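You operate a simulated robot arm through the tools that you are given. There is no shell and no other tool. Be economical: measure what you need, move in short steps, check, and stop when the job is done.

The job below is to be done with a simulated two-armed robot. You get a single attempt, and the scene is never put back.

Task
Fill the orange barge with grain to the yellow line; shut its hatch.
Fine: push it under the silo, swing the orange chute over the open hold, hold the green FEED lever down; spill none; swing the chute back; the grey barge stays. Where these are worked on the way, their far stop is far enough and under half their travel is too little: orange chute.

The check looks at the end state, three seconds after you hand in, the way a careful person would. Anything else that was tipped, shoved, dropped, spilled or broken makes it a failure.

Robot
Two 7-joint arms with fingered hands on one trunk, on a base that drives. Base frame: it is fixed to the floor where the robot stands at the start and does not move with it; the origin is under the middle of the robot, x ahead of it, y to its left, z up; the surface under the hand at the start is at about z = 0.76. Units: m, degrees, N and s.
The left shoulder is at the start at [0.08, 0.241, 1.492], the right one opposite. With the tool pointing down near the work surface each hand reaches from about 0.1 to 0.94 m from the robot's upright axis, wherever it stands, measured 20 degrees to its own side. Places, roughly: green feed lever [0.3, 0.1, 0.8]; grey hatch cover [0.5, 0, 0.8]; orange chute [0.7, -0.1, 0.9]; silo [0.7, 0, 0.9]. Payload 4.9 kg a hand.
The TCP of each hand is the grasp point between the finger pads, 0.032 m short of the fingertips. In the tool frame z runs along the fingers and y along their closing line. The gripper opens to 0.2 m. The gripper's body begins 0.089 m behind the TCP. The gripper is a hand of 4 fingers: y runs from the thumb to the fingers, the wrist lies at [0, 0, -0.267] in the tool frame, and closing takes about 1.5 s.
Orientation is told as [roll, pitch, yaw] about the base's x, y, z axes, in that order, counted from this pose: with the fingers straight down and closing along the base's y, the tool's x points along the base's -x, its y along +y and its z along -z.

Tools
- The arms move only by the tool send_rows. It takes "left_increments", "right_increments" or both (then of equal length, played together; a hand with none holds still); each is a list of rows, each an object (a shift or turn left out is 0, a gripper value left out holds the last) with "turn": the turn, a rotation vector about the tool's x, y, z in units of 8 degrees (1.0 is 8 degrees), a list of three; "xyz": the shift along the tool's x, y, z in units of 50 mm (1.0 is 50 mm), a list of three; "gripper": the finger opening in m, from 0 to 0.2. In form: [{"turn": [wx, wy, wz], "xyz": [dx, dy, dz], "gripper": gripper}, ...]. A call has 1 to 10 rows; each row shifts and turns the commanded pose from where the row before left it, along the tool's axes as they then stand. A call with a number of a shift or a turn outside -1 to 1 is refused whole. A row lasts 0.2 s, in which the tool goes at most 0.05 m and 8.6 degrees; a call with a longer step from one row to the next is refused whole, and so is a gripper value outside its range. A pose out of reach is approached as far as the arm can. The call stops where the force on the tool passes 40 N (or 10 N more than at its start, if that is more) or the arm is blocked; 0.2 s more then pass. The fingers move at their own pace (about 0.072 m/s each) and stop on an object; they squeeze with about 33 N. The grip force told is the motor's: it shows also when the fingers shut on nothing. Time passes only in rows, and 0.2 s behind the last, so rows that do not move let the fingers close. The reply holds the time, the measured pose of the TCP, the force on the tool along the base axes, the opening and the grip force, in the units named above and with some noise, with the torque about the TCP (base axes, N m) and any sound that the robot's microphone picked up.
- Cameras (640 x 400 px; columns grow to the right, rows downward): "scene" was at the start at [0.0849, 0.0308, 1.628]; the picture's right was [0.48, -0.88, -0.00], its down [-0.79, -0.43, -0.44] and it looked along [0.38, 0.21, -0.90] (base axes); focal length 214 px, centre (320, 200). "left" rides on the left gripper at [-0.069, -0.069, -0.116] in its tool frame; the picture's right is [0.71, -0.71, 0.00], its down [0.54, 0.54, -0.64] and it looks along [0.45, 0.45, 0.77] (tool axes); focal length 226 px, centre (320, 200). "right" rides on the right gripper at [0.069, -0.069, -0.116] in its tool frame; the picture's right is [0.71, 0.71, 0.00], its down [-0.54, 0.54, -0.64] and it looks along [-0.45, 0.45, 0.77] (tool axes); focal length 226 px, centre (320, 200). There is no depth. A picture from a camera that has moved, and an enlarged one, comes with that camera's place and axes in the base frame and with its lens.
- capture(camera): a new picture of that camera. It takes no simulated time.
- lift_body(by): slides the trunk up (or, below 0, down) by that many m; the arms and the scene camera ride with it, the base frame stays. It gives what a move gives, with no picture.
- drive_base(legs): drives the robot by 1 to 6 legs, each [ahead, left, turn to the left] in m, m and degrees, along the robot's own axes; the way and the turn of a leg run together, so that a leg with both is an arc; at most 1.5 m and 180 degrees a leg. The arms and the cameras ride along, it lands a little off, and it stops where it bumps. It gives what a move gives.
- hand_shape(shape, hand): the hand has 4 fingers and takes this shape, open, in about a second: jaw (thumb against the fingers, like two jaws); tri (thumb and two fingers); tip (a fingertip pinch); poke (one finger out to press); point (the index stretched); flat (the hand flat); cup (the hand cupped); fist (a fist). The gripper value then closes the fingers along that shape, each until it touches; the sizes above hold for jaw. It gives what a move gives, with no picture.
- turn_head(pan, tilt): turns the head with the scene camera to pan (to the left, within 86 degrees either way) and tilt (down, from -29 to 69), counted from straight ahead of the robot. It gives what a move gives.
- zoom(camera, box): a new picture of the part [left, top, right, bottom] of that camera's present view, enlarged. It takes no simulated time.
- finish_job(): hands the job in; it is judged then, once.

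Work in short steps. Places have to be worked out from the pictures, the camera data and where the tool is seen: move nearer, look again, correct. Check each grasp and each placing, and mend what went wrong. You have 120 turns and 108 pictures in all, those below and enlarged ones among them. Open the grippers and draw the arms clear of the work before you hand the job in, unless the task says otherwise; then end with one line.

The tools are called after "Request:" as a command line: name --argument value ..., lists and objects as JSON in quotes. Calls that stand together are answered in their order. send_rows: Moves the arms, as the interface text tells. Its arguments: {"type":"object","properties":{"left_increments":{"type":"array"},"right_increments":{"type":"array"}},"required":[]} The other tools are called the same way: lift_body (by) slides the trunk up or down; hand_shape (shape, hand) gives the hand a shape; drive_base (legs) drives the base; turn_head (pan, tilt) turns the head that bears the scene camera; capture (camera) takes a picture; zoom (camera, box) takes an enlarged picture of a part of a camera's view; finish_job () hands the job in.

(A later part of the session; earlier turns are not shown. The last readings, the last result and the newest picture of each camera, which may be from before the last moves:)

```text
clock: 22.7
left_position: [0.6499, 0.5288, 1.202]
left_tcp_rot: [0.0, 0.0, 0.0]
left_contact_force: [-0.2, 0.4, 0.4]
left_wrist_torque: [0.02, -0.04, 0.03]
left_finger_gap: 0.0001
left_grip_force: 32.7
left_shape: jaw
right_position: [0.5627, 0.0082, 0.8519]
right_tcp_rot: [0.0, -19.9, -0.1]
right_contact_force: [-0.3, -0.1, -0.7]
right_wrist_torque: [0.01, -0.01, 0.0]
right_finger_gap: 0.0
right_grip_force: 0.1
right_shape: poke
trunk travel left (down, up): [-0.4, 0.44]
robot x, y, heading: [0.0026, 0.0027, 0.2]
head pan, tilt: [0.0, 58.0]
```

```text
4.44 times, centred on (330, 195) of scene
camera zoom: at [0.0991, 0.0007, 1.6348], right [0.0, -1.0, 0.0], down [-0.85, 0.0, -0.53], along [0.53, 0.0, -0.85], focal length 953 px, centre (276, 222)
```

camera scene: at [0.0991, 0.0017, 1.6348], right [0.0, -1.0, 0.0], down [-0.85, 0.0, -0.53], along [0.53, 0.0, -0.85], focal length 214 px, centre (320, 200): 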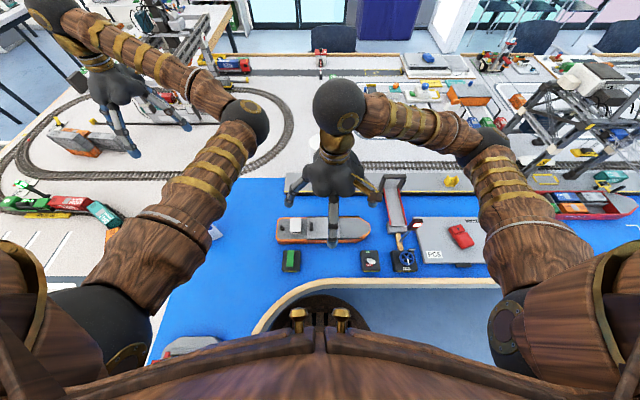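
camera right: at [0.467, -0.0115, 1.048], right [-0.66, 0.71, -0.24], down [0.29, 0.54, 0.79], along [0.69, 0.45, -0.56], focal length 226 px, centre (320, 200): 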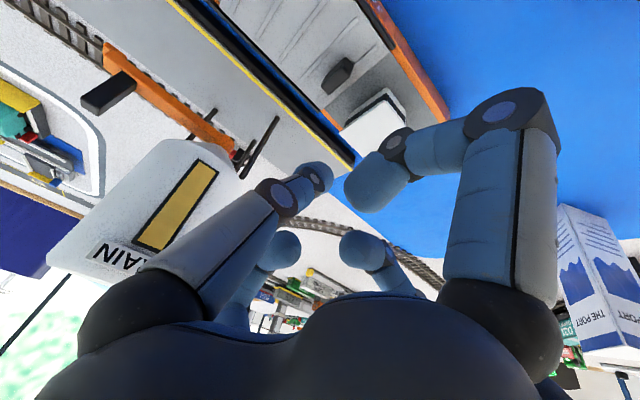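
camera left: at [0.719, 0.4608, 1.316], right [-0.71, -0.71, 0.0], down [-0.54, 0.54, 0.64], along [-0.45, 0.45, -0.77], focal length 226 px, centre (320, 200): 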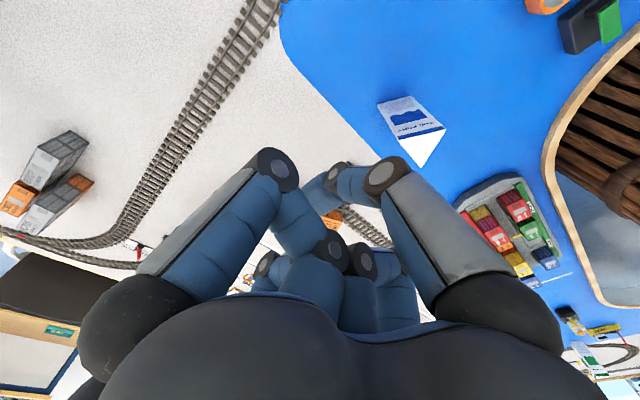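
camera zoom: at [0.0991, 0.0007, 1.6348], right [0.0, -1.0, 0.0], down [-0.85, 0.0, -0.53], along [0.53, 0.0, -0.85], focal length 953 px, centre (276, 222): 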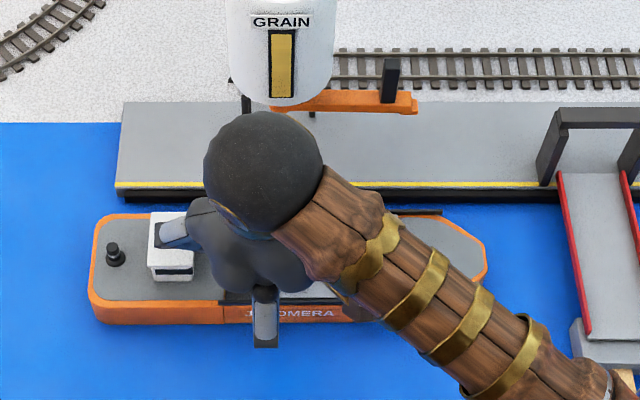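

The hatch slides easily and the barge stays put. I continue in another 4 cm.

Request:
send_rows --right_increments '[{"xyz": [0, -0.25, 0]}, {"xyz": [0, -0.25, 0]}, {"xyz": [0, -0.25, 0]}]'

Request:
zoom --camera "scene" --box '[270, 150, 390, 240]'

Request:
zoom --camera "right" --box '[100, 0, 480, 220]'

```text
clock: 23.5
left_position: [0.65, 0.5283, 1.2017]
left_tcp_rot: [-0.1, 0.0, 0.0]
left_contact_force: [0.8, 0.3, 0.0]
left_wrist_torque: [-0.04, -0.02, 0.01]
left_finger_gap: 0.0001
left_grip_force: 33.0
left_shape: jaw
right_position: [0.5636, -0.0286, 0.8533]
right_tcp_rot: [0.1, -20.0, -0.1]
right_contact_force: [-0.3, 0.1, -0.7]
right_wrist_torque: [-0.01, 0.01, -0.01]
right_finger_gap: 0.0002
right_grip_force: 0.1
right_shape: poke
trunk travel left (down, up): [-0.4, 0.44]
robot x, y, heading: [-0.0007, 0.0008, 0.1]
head pan, tilt: [0.0, 58.0]
```

```text
4.44 times, centred on (330, 195) of scene
camera zoom: at [0.0994, 0.0011, 1.6347], right [0.0, -1.0, 0.0], down [-0.85, 0.0, -0.53], along [0.53, 0.0, -0.85], focal length 953 px, centre (276, 222)
```

zoom: 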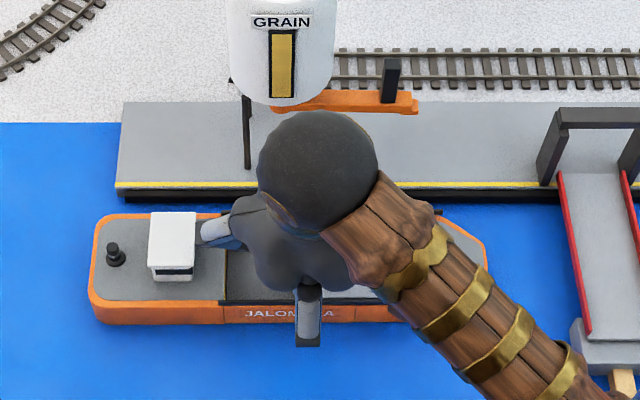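

```text
1.68 times, centred on (290, 110) of right
camera zoom: at [0.4587, -0.0978, 0.9387], right [-0.66, 0.71, -0.24], down [0.29, 0.54, 0.79], along [0.69, 0.45, -0.56], focal length 381 px, centre (370, 352)
```

zoom: 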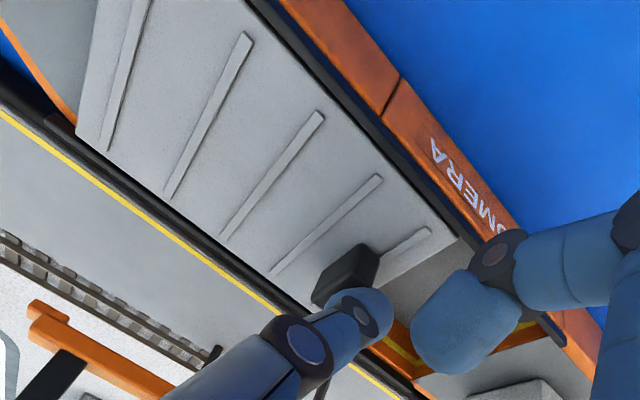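

The cover front nears the rail ends. I push a bit more to feel the stop.

Request:
send_rows --right_increments '[{"xyz": [0, -0.2, 0]}, {"xyz": [0, -0.2, 0]}, {"xyz": [0, -0.15, 0]}]'

Request:
zoom --camera "right" --box '[100, 0, 480, 220]'

Request:
zoom --camera "scene" --box '[270, 150, 390, 240]'

```text
clock: 24.3
left_position: [0.6489, 0.5278, 1.2009]
left_tcp_rot: [0.0, 0.0, 0.0]
left_contact_force: [-0.4, 0.0, -0.5]
left_wrist_torque: [-0.01, -0.01, -0.04]
left_finger_gap: 0.0
left_grip_force: 33.5
left_shape: jaw
right_position: [0.5649, -0.0573, 0.8521]
right_tcp_rot: [0.0, -20.0, 0.0]
right_contact_force: [0.2, -0.3, 0.2]
right_wrist_torque: [-0.01, -0.01, 0.0]
right_finger_gap: 0.0
right_grip_force: 0.1
right_shape: poke
trunk travel left (down, up): [-0.4, 0.44]
robot x, y, heading: [-0.0007, 0.0011, 0.0]
head pan, tilt: [0.0, 58.0]
```

```text
1.68 times, centred on (290, 110) of right
camera zoom: at [0.4586, -0.1261, 0.9385], right [-0.66, 0.71, -0.24], down [0.29, 0.54, 0.79], along [0.69, 0.45, -0.56], focal length 381 px, centre (370, 352)
```

zoom: 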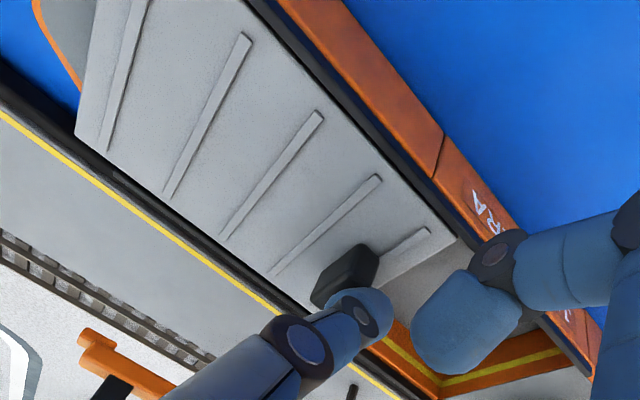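

```text
4.44 times, centred on (330, 195) of scene
camera zoom: at [0.0994, 0.0011, 1.6347], right [0.0, -1.0, 0.0], down [-0.85, 0.0, -0.53], along [0.53, 0.0, -0.85], focal length 953 px, centre (276, 222)
```

zoom: 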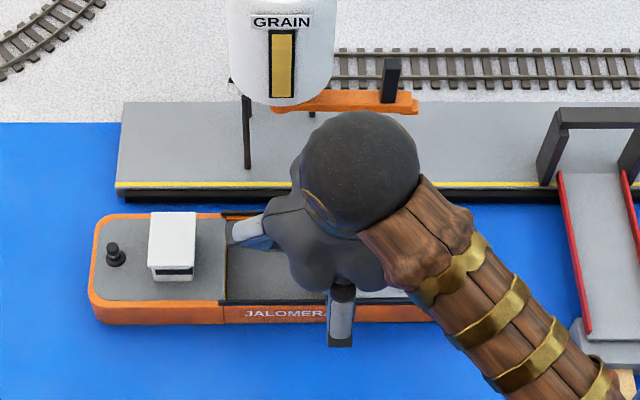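

The hold is open about 10 cm with its yellow line visible. I lift out, straighten, and close the hand into a cone for swinging the chute.

Request:
send_rows --right_increments '[{"xyz": [-0.1, 0.15, -0.3]}, {"xyz": [-0.3, 0, -0.8]}, {"xyz": [-0.2, 0, -0.8]}, {"xyz": [0.6, -0.6, -0.4]}, {"xyz": [0.6, -0.6, -0.3], "turn": [0, 0.9, 0]}, {"xyz": [0.1, -0.8, 0], "turn": [0, 0.8, 0]}, {"xyz": [0, -0.8, 0], "turn": [0, 0.8, 0]}, {"xyz": [0, -0.8, 0]}, {"xyz": [0, -0.9, 0]}]'

Request:
hand_shape --hand "right" --shape "jaw"

Request:
send_rows --right_increments '[{"gripper": 0, "turn": [-0.9, 0, 0]}, {"gripper": 0, "turn": [-0.9, 0, 0]}, {"gripper": 0, "turn": [-0.9, 0, 0]}, {"gripper": 0, "turn": [-0.9, 0, 0]}, {"gripper": 0, "turn": [-0.8, 0, 0]}, {"gripper": 0}, {"gripper": 0}, {"gripper": 0}]'

Request:
zoom --camera "scene" --box '[260, 110, 440, 240]'

Request:
capture --camera "right"

```text
clock: 26.3
left_position: [0.6477, 0.528, 1.2027]
left_tcp_rot: [0.1, 0.0, 0.0]
left_contact_force: [0.2, -0.2, 0.3]
left_wrist_torque: [0.01, -0.03, 0.01]
left_finger_gap: 0.0
left_grip_force: 33.0
left_shape: jaw
right_position: [0.4854, -0.2729, 0.9617]
right_tcp_rot: [0.2, -0.1, 0.0]
right_contact_force: [0.7, -0.5, 0.5]
right_wrist_torque: [0.02, 0.01, 0.03]
right_finger_gap: 0.0
right_grip_force: 0.0
right_shape: poke
trunk travel left (down, up): [-0.4, 0.44]
robot x, y, heading: [-0.0017, -0.0022, 0.2]
head pan, tilt: [0.0, 58.0]
```

```text
clock: 27.2
left_position: [0.6494, 0.5294, 1.2005]
left_tcp_rot: [-0.1, 0.0, 0.0]
left_contact_force: [-0.2, 0.2, 0.1]
left_wrist_torque: [-0.01, 0.04, 0.0]
left_finger_gap: 0.0003
left_grip_force: 32.8
left_shape: jaw
right_position: [0.4857, -0.272, 0.9618]
right_tcp_rot: [0.0, -0.1, 0.0]
right_contact_force: [0.1, -0.6, 0.2]
right_wrist_torque: [-0.01, 0.02, 0.01]
right_finger_gap: 0.1997
right_grip_force: 0.0
right_shape: jaw
trunk travel left (down, up): [-0.4, 0.44]
robot x, y, heading: [-0.001, 0.0036, -0.1]
head pan, tilt: [0.0, 58.0]
```

```text
clock: 29.0
left_position: [0.6495, 0.5293, 1.2012]
left_tcp_rot: [0.0, 0.0, 0.0]
left_contact_force: [-0.8, -0.1, -0.5]
left_wrist_torque: [0.02, 0.02, 0.0]
left_finger_gap: 0.0
left_grip_force: 32.7
left_shape: jaw
right_position: [0.4857, -0.2724, 0.9641]
right_tcp_rot: [35.2, 0.0, -0.1]
right_contact_force: [0.4, 0.0, -0.3]
right_wrist_torque: [0.01, -0.01, -0.02]
right_finger_gap: 0.0
right_grip_force: 27.2
right_shape: jaw
trunk travel left (down, up): [-0.4, 0.44]
robot x, y, heading: [-0.0001, 0.0022, 0.0]
head pan, tilt: [0.0, 58.0]
```

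```text
3.08 times, centred on (350, 175) of scene
camera zoom: at [0.0994, 0.001, 1.6347], right [0.0, -1.0, 0.0], down [-0.85, 0.0, -0.53], along [0.53, 0.0, -0.85], focal length 660 px, centre (228, 277)
```

zoom: 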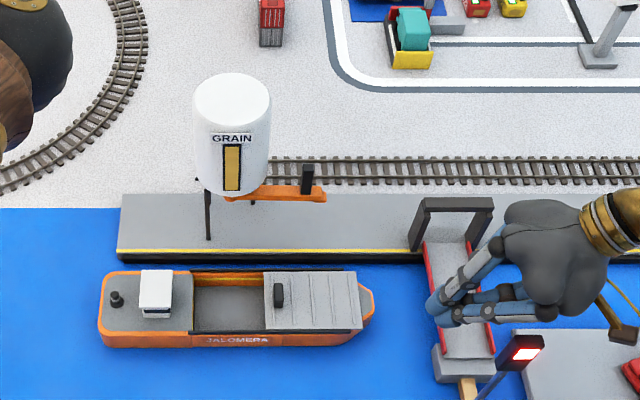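

```text
65 pictures are left
camera right: at [0.4163, -0.3972, 1.0197], right [-0.71, 0.58, 0.41], down [0.54, 0.07, 0.84], along [0.45, 0.81, -0.36], focal length 226 px, centre (320, 200)
```

right: 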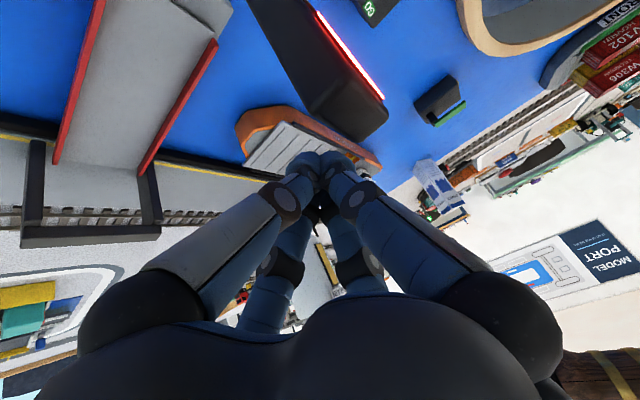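

Clear view: hold y from 0.053 to −0.06, centred on the chute line. I move the cone forward past the ramp frame to behind the chute end.

Request:
send_rows --right_increments '[{"xyz": [-0.95, 0, 0]}, {"xyz": [-0.95, 0, 0]}, {"xyz": [-0.95, 0, 0]}, {"xyz": [-0.95, 0, 0]}, {"xyz": [-0.95, 0, 0]}, {"xyz": [-0.95, 0, 0]}, {"xyz": [-0.5, 0, 0]}, {"xyz": [0, 0.66, 0.46]}]'

Request:
zoom --camera "scene" --box '[280, 100, 420, 200]'

Request:
capture --camera "right"

```text
clock: 30.8
left_position: [0.6492, 0.5309, 1.2004]
left_tcp_rot: [0.0, 0.0, 0.0]
left_contact_force: [-0.4, 0.0, -0.5]
left_wrist_torque: [-0.02, 0.06, 0.02]
left_finger_gap: 0.0002
left_grip_force: 33.1
left_shape: jaw
right_position: [0.7975, -0.2319, 0.9639]
right_tcp_rot: [35.1, 0.0, 0.0]
right_contact_force: [0.2, 0.1, 0.0]
right_wrist_torque: [-0.02, -0.03, 0.02]
right_finger_gap: 0.0
right_grip_force: 33.8
right_shape: jaw
trunk travel left (down, up): [-0.4, 0.44]
robot x, y, heading: [0.0006, 0.0039, 0.3]
head pan, tilt: [0.0, 58.0]
```

```text
4.00 times, centred on (350, 150) of scene
camera zoom: at [0.0993, 0.0036, 1.6348], right [0.0, -1.0, 0.0], down [-0.85, 0.0, -0.53], along [0.53, 0.0, -0.85], focal length 858 px, centre (200, 400)
```

zoom: 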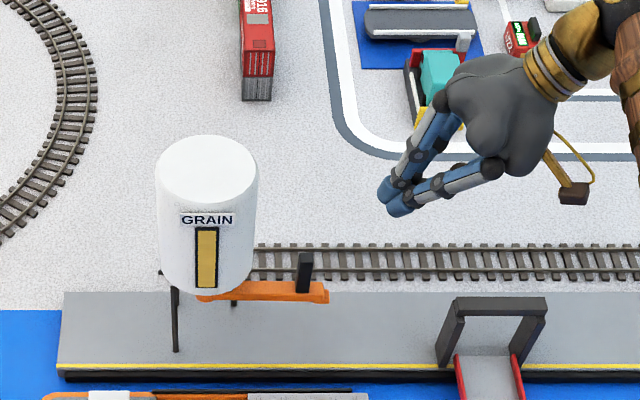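

```text
63 pictures are left
camera right: at [0.7266, -0.3556, 1.0201], right [-0.71, 0.58, 0.41], down [0.54, 0.07, 0.84], along [0.46, 0.81, -0.36], focal length 226 px, centre (320, 200)
```

right: 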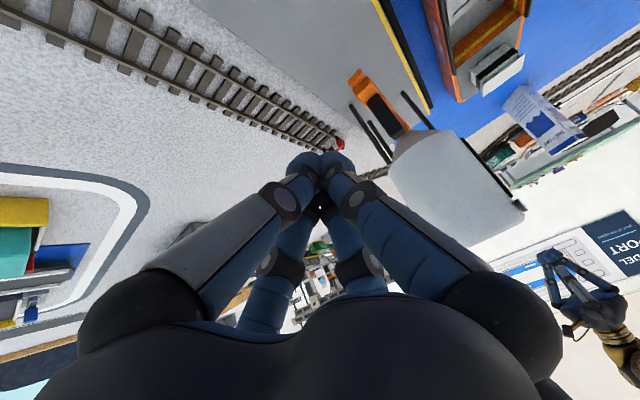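

Handle confirmed at ≈[0.74,−0.115,0.86–0.90]. I bring the cone down behind it at x≈0.797.

Request:
send_rows --right_increments '[{"xyz": [0, 0.25, 0.86]}, {"xyz": [0, 0.25, 0.86]}, {"xyz": [0, 0.26, 0.86]}]'

Request:
zoom --camera "scene" --box '[280, 100, 420, 200]'

Request:
zoom --camera "right" --box '[200, 0, 540, 240]'

```text
clock: 31.6
left_position: [0.6513, 0.5298, 1.2008]
left_tcp_rot: [0.1, 0.2, -0.2]
left_contact_force: [0.5, 0.4, -0.1]
left_wrist_torque: [-0.02, 0.0, -0.05]
left_finger_gap: 0.0
left_grip_force: 32.9
left_shape: jaw
right_position: [0.795, -0.1282, 0.8811]
right_tcp_rot: [35.1, -0.1, -0.1]
right_contact_force: [0.3, 0.3, 0.0]
right_wrist_torque: [0.0, 0.05, 0.01]
right_finger_gap: 0.0
right_grip_force: 33.2
right_shape: jaw
trunk travel left (down, up): [-0.4, 0.44]
robot x, y, heading: [0.0004, -0.0022, 0.2]
head pan, tilt: [0.0, 58.0]
```

```text
4.00 times, centred on (350, 150) of scene
camera zoom: at [0.0999, 0.0018, 1.6347], right [0.0, -1.0, 0.0], down [-0.85, 0.0, -0.53], along [0.53, 0.0, -0.85], focal length 858 px, centre (200, 400)
```

zoom: 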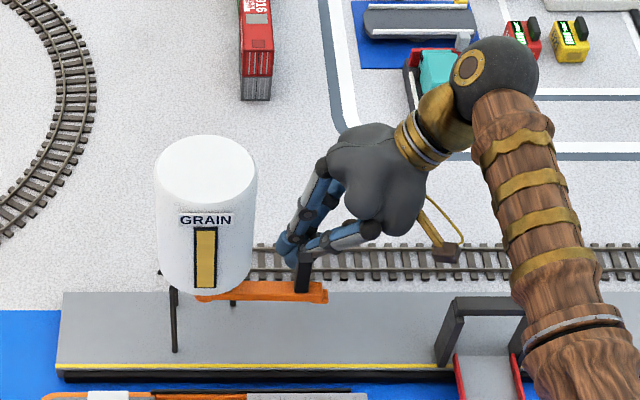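

```text
1.67 times, centred on (370, 120) of right
camera zoom: at [0.7241, -0.2507, 0.9363], right [-0.71, 0.58, 0.41], down [0.54, 0.07, 0.84], along [0.46, 0.81, -0.36], focal length 377 px, centre (237, 333)
```

zoom: 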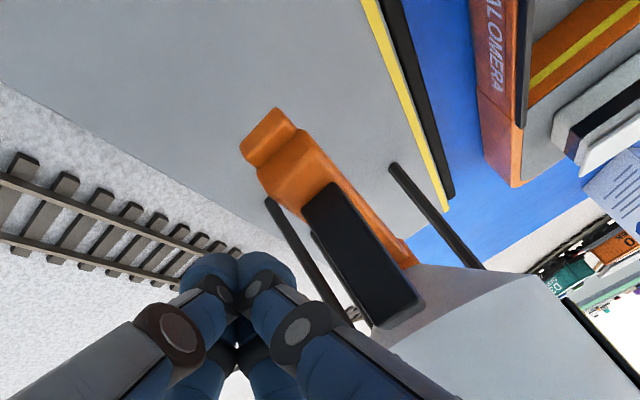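

The cone is just behind the paddle. I push it toward −x along the first part of the arc.

Request:
send_rows --right_increments '[{"xyz": [0.4, -0.03, -0.02]}, {"xyz": [0.4, -0.03, -0.02]}, {"xyz": [0.4, -0.03, -0.02]}, {"xyz": [0.36, -0.03, -0.02]}]'

Request:
zoom --camera "scene" --box '[280, 110, 420, 210]'

Request:
zoom --camera "right" --box '[200, 0, 540, 240]'

```text
clock: 32.6
left_position: [0.6463, 0.539, 1.2037]
left_tcp_rot: [-0.4, -0.1, 0.2]
left_contact_force: [-0.2, 0.7, -1.2]
left_wrist_torque: [-0.01, -0.01, -0.01]
left_finger_gap: 0.0001
left_grip_force: 32.5
left_shape: jaw
right_position: [0.7266, -0.1298, 0.8987]
right_tcp_rot: [34.4, -1.4, 0.2]
right_contact_force: [-0.5, 0.7, -0.3]
right_wrist_torque: [-0.03, 0.0, -0.01]
right_finger_gap: 0.0
right_grip_force: 33.2
right_shape: jaw
trunk travel left (down, up): [-0.4, 0.44]
robot x, y, heading: [-0.0006, -0.0011, 0.1]
head pan, tilt: [0.0, 58.0]
```

```text
4.00 times, centred on (350, 160) of scene
camera zoom: at [0.0962, 0.0123, 1.6384], right [0.0, -1.0, 0.01], down [-0.85, -0.01, -0.53], along [0.53, 0.0, -0.85], focal length 858 px, centre (200, 360)
```

zoom: 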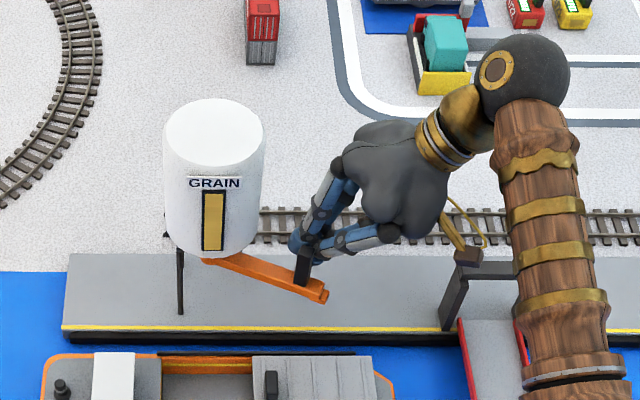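

```text
1.67 times, centred on (370, 120) of right
camera zoom: at [0.655, -0.2523, 0.9549], right [-0.72, 0.58, 0.38], down [0.52, 0.09, 0.85], along [0.46, 0.81, -0.36], focal length 377 px, centre (237, 333)
```

zoom: 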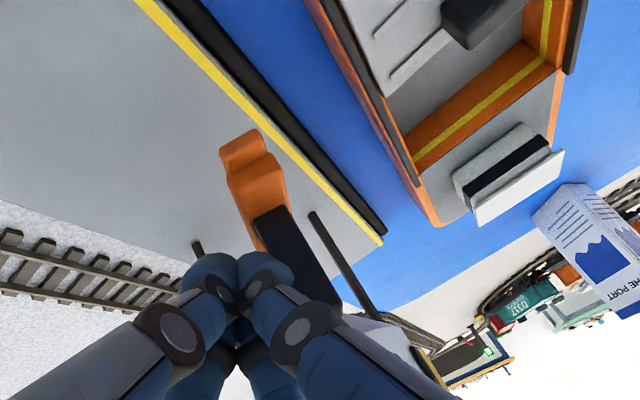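

The camera and both arms shifted slightly — some part of the arm seems to be pressing on something. I look at the wider scene before going on.

Request:
zoom --camera "scene" --box '[300, 100, 620, 300]'

Request:
send_rows --right_increments '[{}]'

```text
2.00 times, centred on (460, 200) of scene
camera zoom: at [0.0962, 0.0123, 1.6384], right [0.0, -1.0, 0.01], down [-0.85, -0.01, -0.53], along [0.53, 0.0, -0.85], focal length 429 px, centre (40, 200)
```

zoom: 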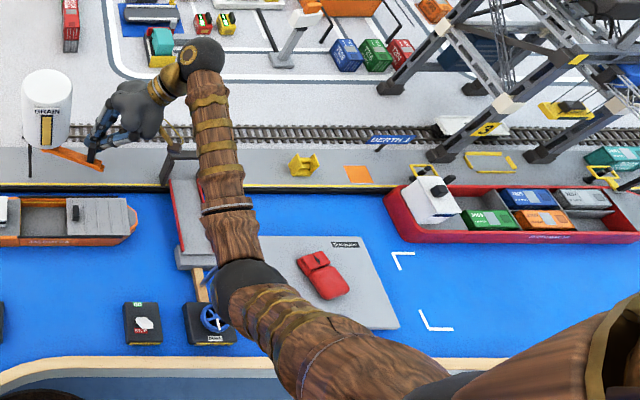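

```text
clock: 33.0
left_position: [0.6458, 0.5386, 1.2003]
left_tcp_rot: [-0.5, -0.1, -0.1]
left_contact_force: [-0.4, 0.7, -0.5]
left_wrist_torque: [-0.02, 0.01, -0.03]
left_finger_gap: 0.0
left_grip_force: 32.5
left_shape: jaw
right_position: [0.7258, -0.1288, 0.8999]
right_tcp_rot: [34.3, -1.5, 0.1]
right_contact_force: [-0.8, -0.4, 0.0]
right_wrist_torque: [0.05, -0.01, -0.02]
right_finger_gap: 0.0
right_grip_force: 33.0
right_shape: jaw
trunk travel left (down, up): [-0.4, 0.44]
robot x, y, heading: [0.0015, -0.0, 0.2]
head pan, tilt: [0.0, 58.0]
```

The low elbow (or hand hook) is likely resting on the signal/frame. I back off the way I came at once.

Request:
send_rows --right_increments '[{"xyz": [-0.4, 0.03, 0.02]}, {"xyz": [-0.4, 0.03, 0.02]}, {"xyz": [-0.4, 0.03, 0.02]}, {"xyz": [-0.36, 0.03, 0.02]}]'

Request:
zoom --camera "scene" --box '[300, 100, 620, 300]'

Request:
capture --camera "left"

```text
clock: 34.0
left_position: [0.6458, 0.5309, 1.2033]
left_tcp_rot: [-0.1, 0.0, 0.1]
left_contact_force: [-0.3, -0.8, 0.4]
left_wrist_torque: [-0.02, -0.05, 0.04]
left_finger_gap: 0.0
left_grip_force: 33.0
left_shape: jaw
right_position: [0.7941, -0.1281, 0.8832]
right_tcp_rot: [35.0, -0.1, 0.0]
right_contact_force: [-0.6, -0.1, 0.2]
right_wrist_torque: [0.0, -0.04, -0.02]
right_finger_gap: 0.0
right_grip_force: 33.5
right_shape: jaw
trunk travel left (down, up): [-0.4, 0.44]
robot x, y, heading: [-0.0023, -0.0003, -0.1]
head pan, tilt: [0.0, 58.0]
```

```text
2.00 times, centred on (460, 200) of scene
camera zoom: at [0.095, 0.0032, 1.6346], right [0.0, -1.0, 0.0], down [-0.85, 0.0, -0.53], along [0.53, 0.0, -0.85], focal length 429 px, centre (40, 200)
```

zoom: 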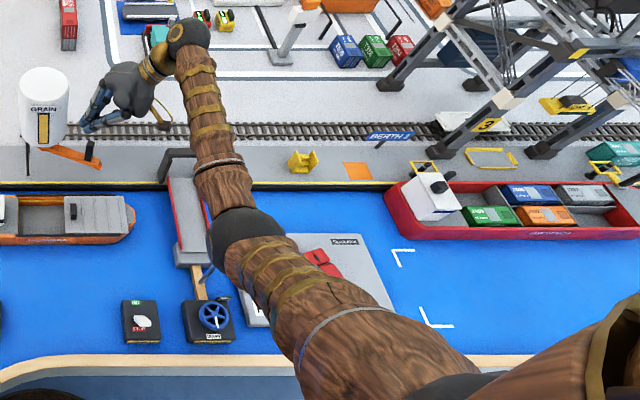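

```text
56 pictures are left
camera left: at [0.7149, 0.4631, 1.3172], right [-0.71, -0.71, 0.0], down [-0.54, 0.54, 0.64], along [-0.45, 0.45, -0.77], focal length 226 px, centre (320, 200)
```

left: 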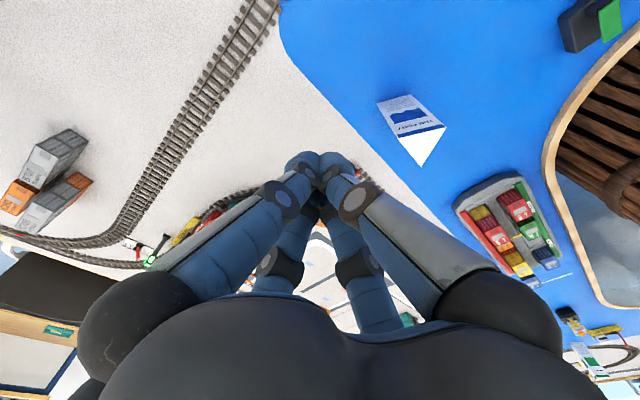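

Posture returned to normal; nothing appears displaced. I raise the trunk 0.2 m so the elbow stays high, then check the signal.

Request:
lift_body --by 0.2

Request:
capture --camera "scene"

```text
clock: 36.2
left_position: [0.6507, 0.5294, 1.4009]
left_tcp_rot: [0.0, 0.2, 0.0]
left_contact_force: [0.3, -0.6, 0.1]
left_wrist_torque: [0.01, -0.02, 0.0]
left_finger_gap: 0.0002
left_grip_force: 33.4
left_shape: jaw
right_position: [0.795, -0.1313, 1.0808]
right_tcp_rot: [35.2, 0.0, 0.0]
right_contact_force: [-0.2, -0.5, -0.6]
right_wrist_torque: [-0.02, -0.01, -0.02]
right_finger_gap: 0.0
right_grip_force: 33.8
right_shape: jaw
trunk travel left (down, up): [-0.6, 0.24]
robot x, y, heading: [0.0002, -0.0024, -0.1]
head pan, tilt: [0.0, 58.0]
```

```text
55 pictures are left
camera scene: at [0.1, 0.0011, 1.8346], right [0.0, -1.0, 0.0], down [-0.85, 0.0, -0.53], along [0.53, 0.0, -0.85], focal length 214 px, centre (320, 200)
```

scene: 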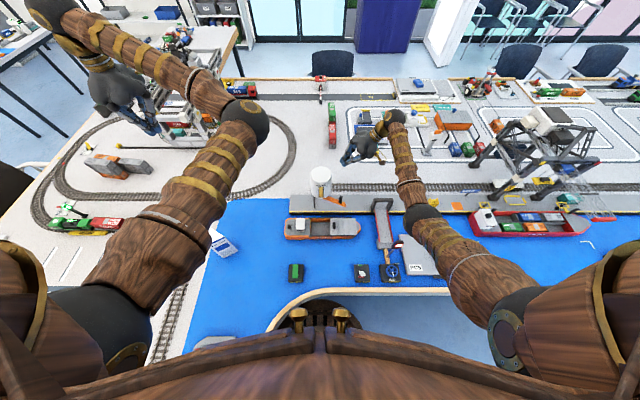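

I zoom around the ramp to check the signal and wheel.

Request:
zoom --camera "scene" --box '[280, 150, 460, 290]'

```text
2.86 times, centred on (370, 220) of scene
camera zoom: at [0.1, 0.0011, 1.8346], right [0.0, -1.0, 0.0], down [-0.85, 0.0, -0.53], along [0.53, 0.0, -0.85], focal length 613 px, centre (177, 143)
```

zoom: 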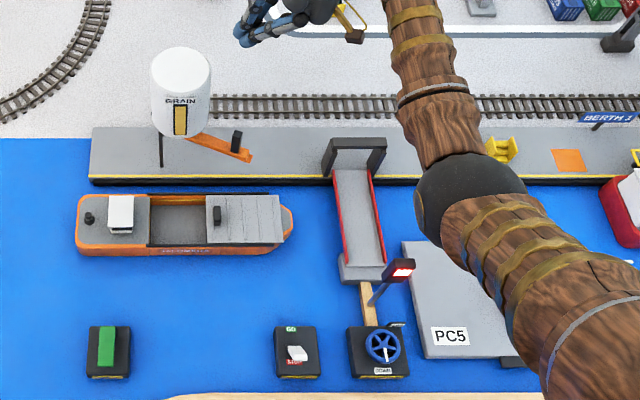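

Signal, wheel and ramp are intact. With the elbow higher, I lower the hand straight down behind the chute again.

Request:
send_rows --right_increments '[{"xyz": [0, -0.46, 0.65]}, {"xyz": [0, -0.46, 0.65]}, {"xyz": [0, -0.46, 0.65]}, {"xyz": [0, -0.45, 0.65]}, {"xyz": [0, -0.45, 0.65]}]'

Request:
capture --camera "scene"

```text
clock: 37.4
left_position: [0.6511, 0.5298, 1.4007]
left_tcp_rot: [0.0, 0.0, -0.1]
left_contact_force: [0.0, 0.3, -0.1]
left_wrist_torque: [-0.01, 0.04, 0.0]
left_finger_gap: 0.0001
left_grip_force: 33.2
left_shape: jaw
right_position: [0.7946, -0.1279, 0.8805]
right_tcp_rot: [35.2, 0.0, -0.1]
right_contact_force: [-0.1, 0.2, -0.7]
right_wrist_torque: [0.03, 0.0, 0.0]
right_finger_gap: 0.0003
right_grip_force: 33.7
right_shape: jaw
trunk travel left (down, up): [-0.6, 0.24]
robot x, y, heading: [-0.0022, -0.0005, 0.2]
head pan, tilt: [0.0, 58.0]
```

```text
53 pictures are left
camera scene: at [0.1014, 0.0017, 1.8346], right [0.0, -1.0, 0.0], down [-0.85, 0.0, -0.53], along [0.53, 0.0, -0.85], focal length 214 px, centre (320, 200)
```

scene: 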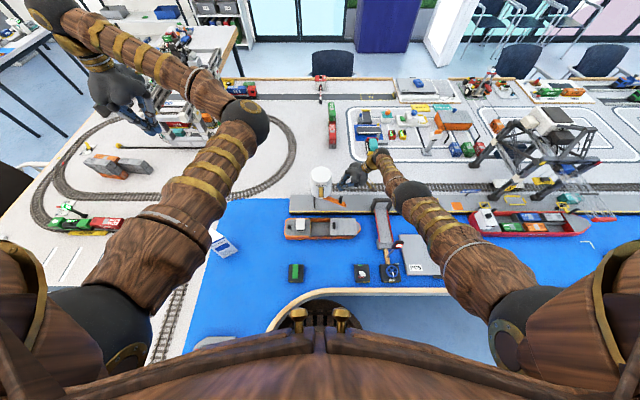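

Elbow is now well above everything. I push along the arc again, watching for shifts.

Request:
send_rows --right_increments '[{"xyz": [0.45, 0, 0]}, {"xyz": [0.45, 0, 0]}, {"xyz": [0.45, 0, 0]}, {"xyz": [0.4, 0, 0]}, {"xyz": [0.4, 0.07, 0.05]}, {"xyz": [0.35, 0.12, 0.08]}]'

Request:
zoom --camera "scene" --box '[280, 130, 460, 270]'

```text
clock: 38.8
left_position: [0.6488, 0.531, 1.4015]
left_tcp_rot: [0.0, 0.1, -0.1]
left_contact_force: [-0.1, 0.0, 1.0]
left_wrist_torque: [0.01, 0.01, 0.05]
left_finger_gap: 0.0
left_grip_force: 33.3
left_shape: jaw
right_position: [0.6701, -0.1162, 0.8817]
right_tcp_rot: [35.1, 0.1, 0.0]
right_contact_force: [0.9, 0.5, -0.4]
right_wrist_torque: [-0.04, -0.04, 0.0]
right_finger_gap: 0.0
right_grip_force: 33.5
right_shape: jaw
trunk travel left (down, up): [-0.6, 0.24]
robot x, y, heading: [-0.0006, 0.0002, 0.1]
head pan, tilt: [0.0, 58.0]
```

```text
2.86 times, centred on (370, 200) of scene
camera zoom: at [0.0991, 0.0018, 1.8348], right [0.0, -1.0, 0.0], down [-0.85, 0.0, -0.53], along [0.53, 0.0, -0.85], focal length 613 px, centre (177, 200)
```

zoom: 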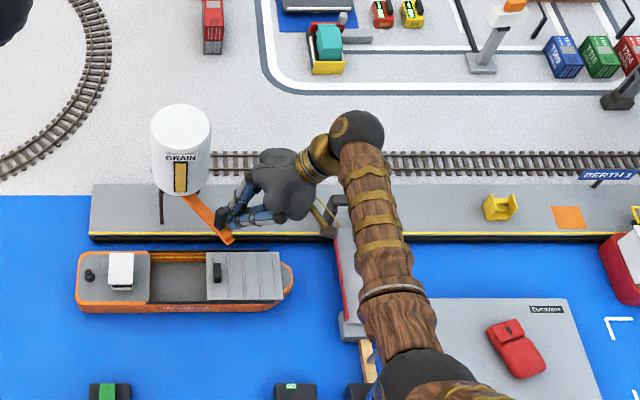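

Working without disturbance; chute at about 45°. I continue along the arc toward the stop.

Request:
send_rows --right_increments '[{"xyz": [0.25, 0.2, 0.14]}, {"xyz": [0.25, 0.24, 0.165]}, {"xyz": [0.2, 0.24, 0.165]}, {"xyz": [0.18, 0.26, 0.18]}]'

Request:
zoom --camera "scene" --box '[280, 130, 400, 230]'

```text
clock: 39.8
left_position: [0.6505, 0.5289, 1.4009]
left_tcp_rot: [0.0, 0.1, 0.0]
left_contact_force: [-1.1, -0.2, 0.6]
left_wrist_torque: [-0.02, -0.02, 0.0]
left_finger_gap: 0.0
left_grip_force: 33.3
left_shape: jaw
right_position: [0.6262, -0.0595, 0.883]
right_tcp_rot: [35.1, -0.1, -0.1]
right_contact_force: [0.2, 0.5, 0.7]
right_wrist_torque: [0.01, 0.0, 0.0]
right_finger_gap: 0.0
right_grip_force: 33.2
right_shape: jaw
trunk travel left (down, up): [-0.6, 0.24]
robot x, y, heading: [0.0034, 0.0043, 0.0]
head pan, tilt: [0.0, 58.0]
```

```text
4.00 times, centred on (340, 180) of scene
camera zoom: at [0.0992, 0.0015, 1.8347], right [0.0, -1.0, 0.0], down [-0.85, 0.0, -0.53], along [0.53, 0.0, -0.85], focal length 858 px, centre (240, 280)
```

zoom: 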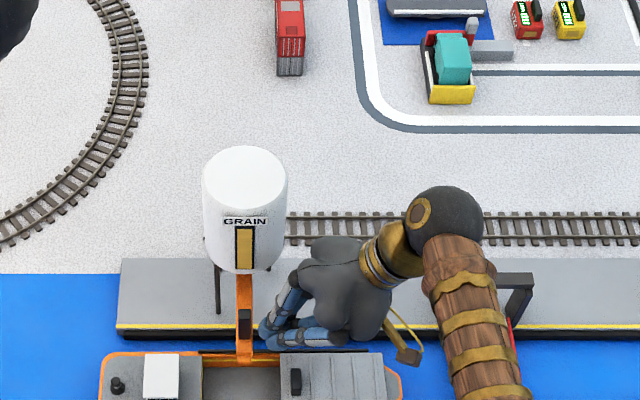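

The chute now points at the hold. I nudge a little further to find its stop.

Request:
send_rows --right_increments '[{"xyz": [0, 0.16, 0.11]}, {"xyz": [0, 0.16, 0.11]}]'

Request:
zoom --camera "scene" --box '[280, 150, 380, 230]'

Request:
zoom --camera "right" --box '[200, 0, 540, 240]'

```text
clock: 40.4
left_position: [0.6494, 0.528, 1.4013]
left_tcp_rot: [0.0, -0.1, 0.0]
left_contact_force: [0.3, -0.7, 0.0]
left_wrist_torque: [0.0, -0.01, 0.0]
left_finger_gap: 0.0001
left_grip_force: 33.1
left_shape: jaw
right_position: [0.6267, -0.0441, 0.8836]
right_tcp_rot: [35.1, 0.0, -0.1]
right_contact_force: [0.0, -9.2, -0.4]
right_wrist_torque: [-0.17, 0.01, 0.01]
right_finger_gap: 0.0
right_grip_force: 32.7
right_shape: jaw
trunk travel left (down, up): [-0.6, 0.24]
robot x, y, heading: [0.0001, 0.0021, 0.0]
head pan, tilt: [0.0, 58.0]
```

```text
5.00 times, centred on (330, 190) of scene
camera zoom: at [0.0989, -0.0005, 1.8348], right [0.0, -1.0, 0.0], down [-0.85, 0.0, -0.53], along [0.53, 0.0, -0.85], focal length 1072 px, centre (270, 250)
```

zoom: 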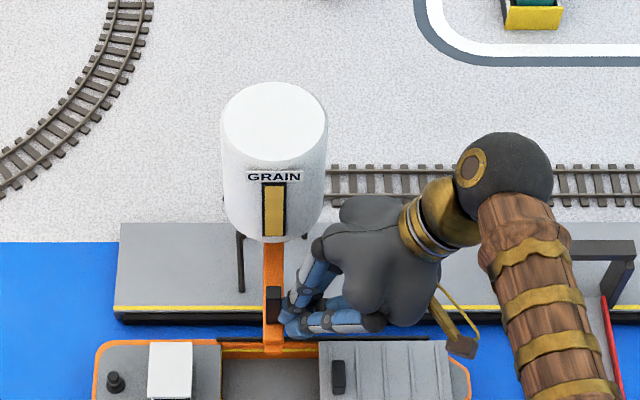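

```text
1.67 times, centred on (370, 120) of right
camera zoom: at [0.5564, -0.1674, 0.9382], right [-0.71, 0.58, 0.41], down [0.54, 0.07, 0.84], along [0.46, 0.81, -0.36], focal length 377 px, centre (237, 333)
```

zoom: 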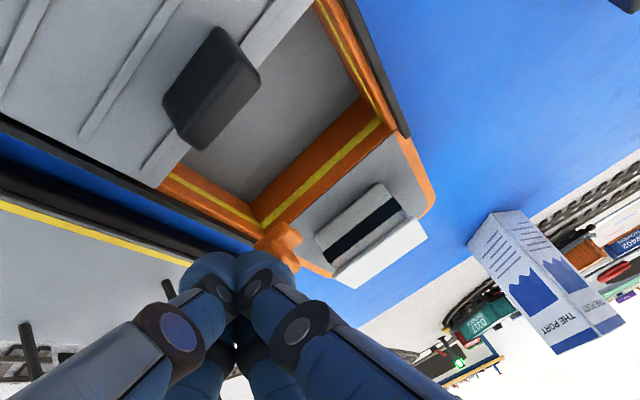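

Stop felt (9 N). The chute mouth is at x≈0.60, close to the hold's far edge, so I'll push the barge ~2.5 cm further. First I retreat and straighten the right hand.

Request:
send_rows --right_increments '[{"xyz": [0, -0.6, -0.42]}, {"xyz": [0, -0.4, -0.28]}, {"xyz": [0, 0.46, -0.66]}, {"xyz": [0, 0.46, -0.66]}, {"xyz": [0, 0.46, -0.66]}, {"xyz": [0.9, 0, 0]}, {"xyz": [0.9, 0, 0]}, {"xyz": [0.9, 0, 0]}, {"xyz": [0.9, 0, 0]}]'

Request:
send_rows --right_increments '[{"turn": [0.9, 0, 0]}, {"turn": [0.9, 0, 0]}, {"turn": [0.9, 0, 0]}, {"turn": [0.9, 0, 0]}, {"turn": [0.8, 0, 0]}, {"xyz": [0, 0.9, 0]}, {"xyz": [0, 0.9, 0]}]'

Request:
zoom --camera "scene" --box '[270, 150, 400, 280]'

Request:
capture --camera "right"

```text
clock: 42.4
left_position: [0.6483, 0.5292, 1.4029]
left_tcp_rot: [0.0, -0.2, 0.0]
left_contact_force: [0.5, -0.4, 0.1]
left_wrist_torque: [0.01, -0.02, 0.02]
left_finger_gap: 0.0
left_grip_force: 33.0
left_shape: jaw
right_position: [0.4451, -0.1008, 1.0056]
right_tcp_rot: [35.1, -0.2, 0.0]
right_contact_force: [0.3, 0.3, 1.2]
right_wrist_torque: [0.02, -0.02, 0.0]
right_finger_gap: 0.0
right_grip_force: 32.6
right_shape: jaw
trunk travel left (down, up): [-0.6, 0.24]
robot x, y, heading: [0.0002, -0.0022, -0.0]
head pan, tilt: [0.0, 58.0]
```

```text
clock: 44.0
left_position: [0.65, 0.5309, 1.4004]
left_tcp_rot: [-0.1, 0.1, -0.2]
left_contact_force: [-0.4, 0.4, -0.8]
left_wrist_torque: [-0.05, 0.01, -0.01]
left_finger_gap: 0.0001
left_grip_force: 32.8
left_shape: jaw
right_position: [0.4498, -0.012, 1.0037]
right_tcp_rot: [-0.3, 0.0, -0.1]
right_contact_force: [-0.2, -0.8, -0.2]
right_wrist_torque: [-0.04, 0.01, 0.0]
right_finger_gap: 0.0
right_grip_force: 33.4
right_shape: jaw
trunk travel left (down, up): [-0.6, 0.24]
robot x, y, heading: [0.0006, 0.003, 0.2]
head pan, tilt: [0.0, 58.0]
```

```text
3.08 times, centred on (335, 215) of scene
camera zoom: at [0.1008, 0.0032, 1.8346], right [0.0, -1.0, 0.0], down [-0.85, 0.0, -0.53], along [0.53, 0.0, -0.85], focal length 660 px, centre (274, 154)
```

zoom: 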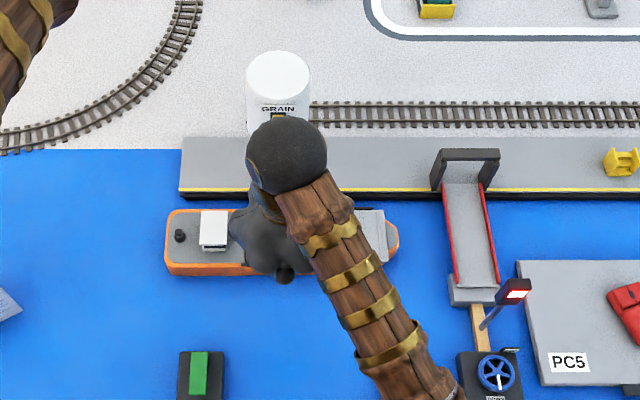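

```text
47 pictures are left
camera right: at [0.3799, -0.0808, 1.12], right [-0.71, 0.71, 0.0], down [0.54, 0.54, 0.64], along [0.46, 0.45, -0.77], focal length 226 px, centre (320, 200)
```

right: 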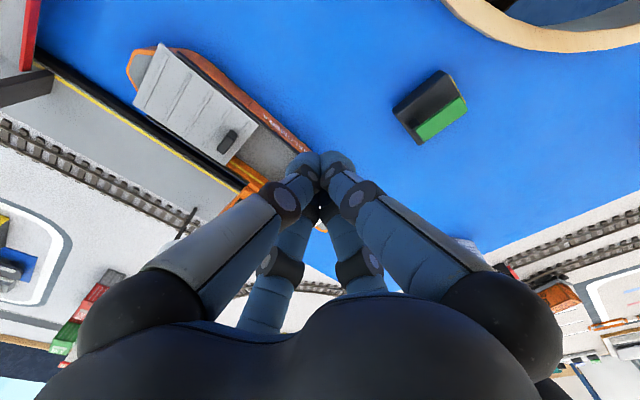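

I descend in front of the hull and push to x≈0.52.

Request:
send_rows --right_increments '[{"xyz": [0.1, 0, 0.8]}, {"xyz": [0, 0, 0.8]}, {"xyz": [0, 0, 0.8]}, {"xyz": [0, 0, 0.8]}, {"xyz": [0, 0, 0.68]}, {"xyz": [-0.5, 0, 0]}, {"xyz": [-0.4, 0, 0]}, {"xyz": [-0.2, 0, 0]}, {"xyz": [-0.2, 0, 0]}, {"xyz": [-0.2, 0, 0]}]'

Request:
zoom --camera "scene" --box '[270, 150, 400, 250]'

Request:
zoom --camera "right" --box '[100, 0, 340, 220]'

```text
clock: 46.2
left_position: [0.6494, 0.5302, 1.4002]
left_tcp_rot: [0.0, 0.1, 0.0]
left_contact_force: [-0.2, 0.4, -0.8]
left_wrist_torque: [0.05, 0.02, 0.02]
left_finger_gap: 0.0
left_grip_force: 32.7
left_shape: jaw
right_position: [0.5159, -0.0124, 0.8105]
right_tcp_rot: [0.0, 0.0, -0.1]
right_contact_force: [-4.4, 0.5, 3.8]
right_wrist_torque: [0.01, -0.05, 0.02]
right_finger_gap: 0.0
right_grip_force: 33.1
right_shape: jaw
trunk travel left (down, up): [-0.6, 0.24]
robot x, y, heading: [-0.001, -0.0001, -0.1]
head pan, tilt: [0.0, 58.0]
```

```text
4.00 times, centred on (335, 200) of scene
camera zoom: at [0.1, 0.0013, 1.8347], right [0.0, -1.0, 0.0], down [-0.85, 0.0, -0.53], along [0.53, 0.0, -0.85], focal length 858 px, centre (260, 200)
```

zoom: 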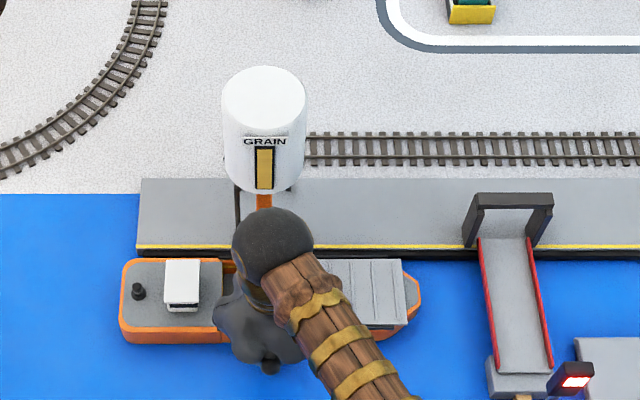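

```text
1.82 times, centred on (220, 110) of right
camera zoom: at [0.4466, -0.0817, 0.9267], right [-0.71, 0.71, 0.0], down [0.54, 0.54, 0.64], along [0.45, 0.45, -0.77], focal length 411 px, centre (502, 364)
```

zoom: 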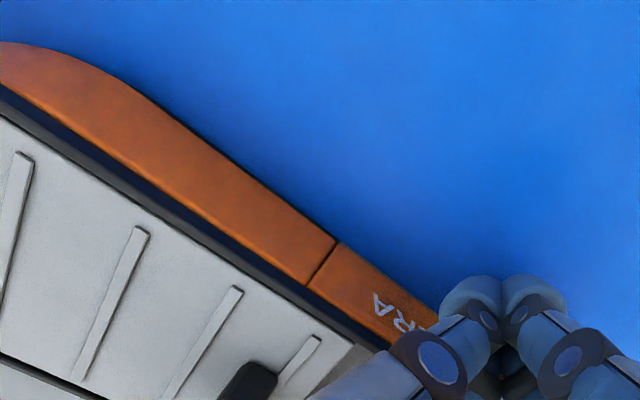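

The barge is now almost at the quay. I retreat the right hand to view chute vs hold.

Request:
send_rows --right_increments '[{"xyz": [0.5, 0, 0]}, {"xyz": [0.5, 0, -0.3]}, {"xyz": [0.3, -0.4, -0.8]}, {"xyz": [0, -0.4, -0.8]}, {"xyz": [0, -0.9, 0]}, {"xyz": [0, -0.9, 0]}, {"xyz": [0, -0.9, 0]}, {"xyz": [0, -0.9, 0]}, {"xyz": [0, -0.9, 0]}]'

Request:
zoom --camera "scene" --box '[280, 160, 380, 240]'

Request:
zoom --camera "right" --box '[150, 0, 430, 200]'

```text
clock: 48.2
left_position: [0.6498, 0.5282, 1.4034]
left_tcp_rot: [0.0, -0.1, 0.0]
left_contact_force: [-0.4, -0.4, 0.0]
left_wrist_torque: [0.01, 0.04, 0.04]
left_finger_gap: 0.0
left_grip_force: 32.6
left_shape: jaw
right_position: [0.4502, -0.2793, 0.9048]
right_tcp_rot: [0.0, 0.0, 0.1]
right_contact_force: [-0.3, -0.9, -0.2]
right_wrist_torque: [0.03, 0.01, 0.05]
right_finger_gap: 0.0
right_grip_force: 32.7
right_shape: jaw
trunk travel left (down, up): [-0.6, 0.24]
robot x, y, heading: [-0.0003, 0.0019, -0.1]
head pan, tilt: [0.0, 58.0]
```

```text
5.00 times, centred on (330, 200) of scene
camera zoom: at [0.0992, -0.0003, 1.8347], right [0.0, -1.0, 0.0], down [-0.85, 0.0, -0.53], along [0.53, 0.0, -0.85], focal length 1072 px, centre (270, 200)
```

zoom: 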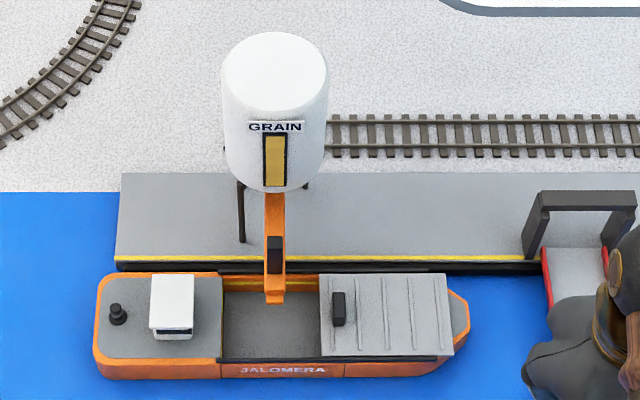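

```text
2.00 times, centred on (290, 100) of right
camera zoom: at [0.3809, -0.3488, 1.021], right [-0.71, 0.71, 0.0], down [0.54, 0.54, 0.64], along [0.46, 0.45, -0.77], focal length 452 px, centre (380, 400)
```

zoom: 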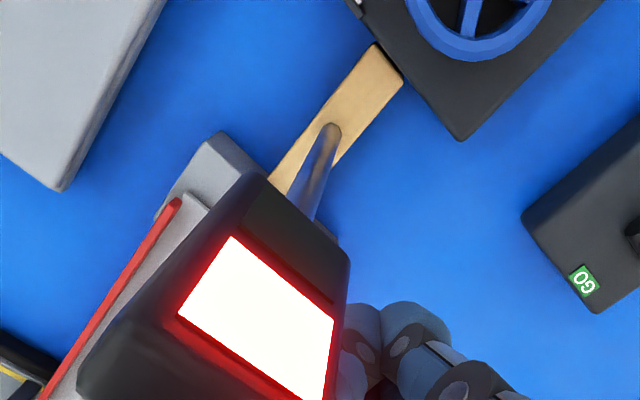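

Chute mouth is centred over the hold. The right hand is close to the signal, so I raise it straight up, and look at the lever.

Request:
send_rows --right_increments '[{"xyz": [0, 0, -0.9]}, {"xyz": [0, 0, -0.9]}, {"xyz": [0, 0, -0.9]}, {"xyz": [0, 0, -0.9]}]'

Request:
zoom --camera "scene" --box '[270, 240, 330, 290]'

Request:
capture --camera "right"

```text
clock: 49.2
left_position: [0.65, 0.5305, 1.4006]
left_tcp_rot: [-0.1, 0.0, 0.1]
left_contact_force: [-0.4, 0.2, 0.2]
left_wrist_torque: [-0.06, 0.01, 0.0]
left_finger_gap: 0.0
left_grip_force: 32.8
left_shape: jaw
right_position: [0.4503, -0.2767, 1.0076]
right_tcp_rot: [-0.1, 0.0, 0.0]
right_contact_force: [0.5, 0.5, -0.3]
right_wrist_torque: [-0.05, 0.02, -0.03]
right_finger_gap: 0.0
right_grip_force: 33.0
right_shape: jaw
right hand out of reach, approached as far as the arm can: row 3, 4
trunk travel left (down, up): [-0.6, 0.24]
robot x, y, heading: [0.0008, -0.0021, 0.1]
head pan, tilt: [0.0, 58.0]
```

```text
8.00 times, centred on (300, 265) of scene
camera zoom: at [0.0996, 0.0029, 1.8347], right [0.0, -1.0, 0.0], down [-0.85, 0.0, -0.53], along [0.53, 0.0, -0.85], focal length 1716 px, centre (480, -320)
```

zoom: 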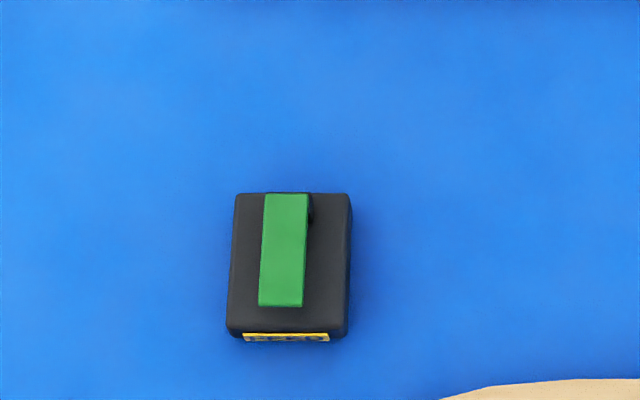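

```text
41 pictures are left
camera right: at [0.3799, -0.3467, 1.1232], right [-0.71, 0.71, 0.0], down [0.54, 0.54, 0.64], along [0.46, 0.45, -0.77], focal length 226 px, centre (320, 200)
```

right: 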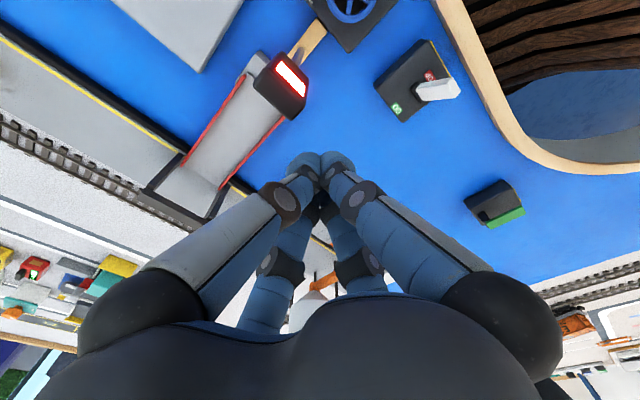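

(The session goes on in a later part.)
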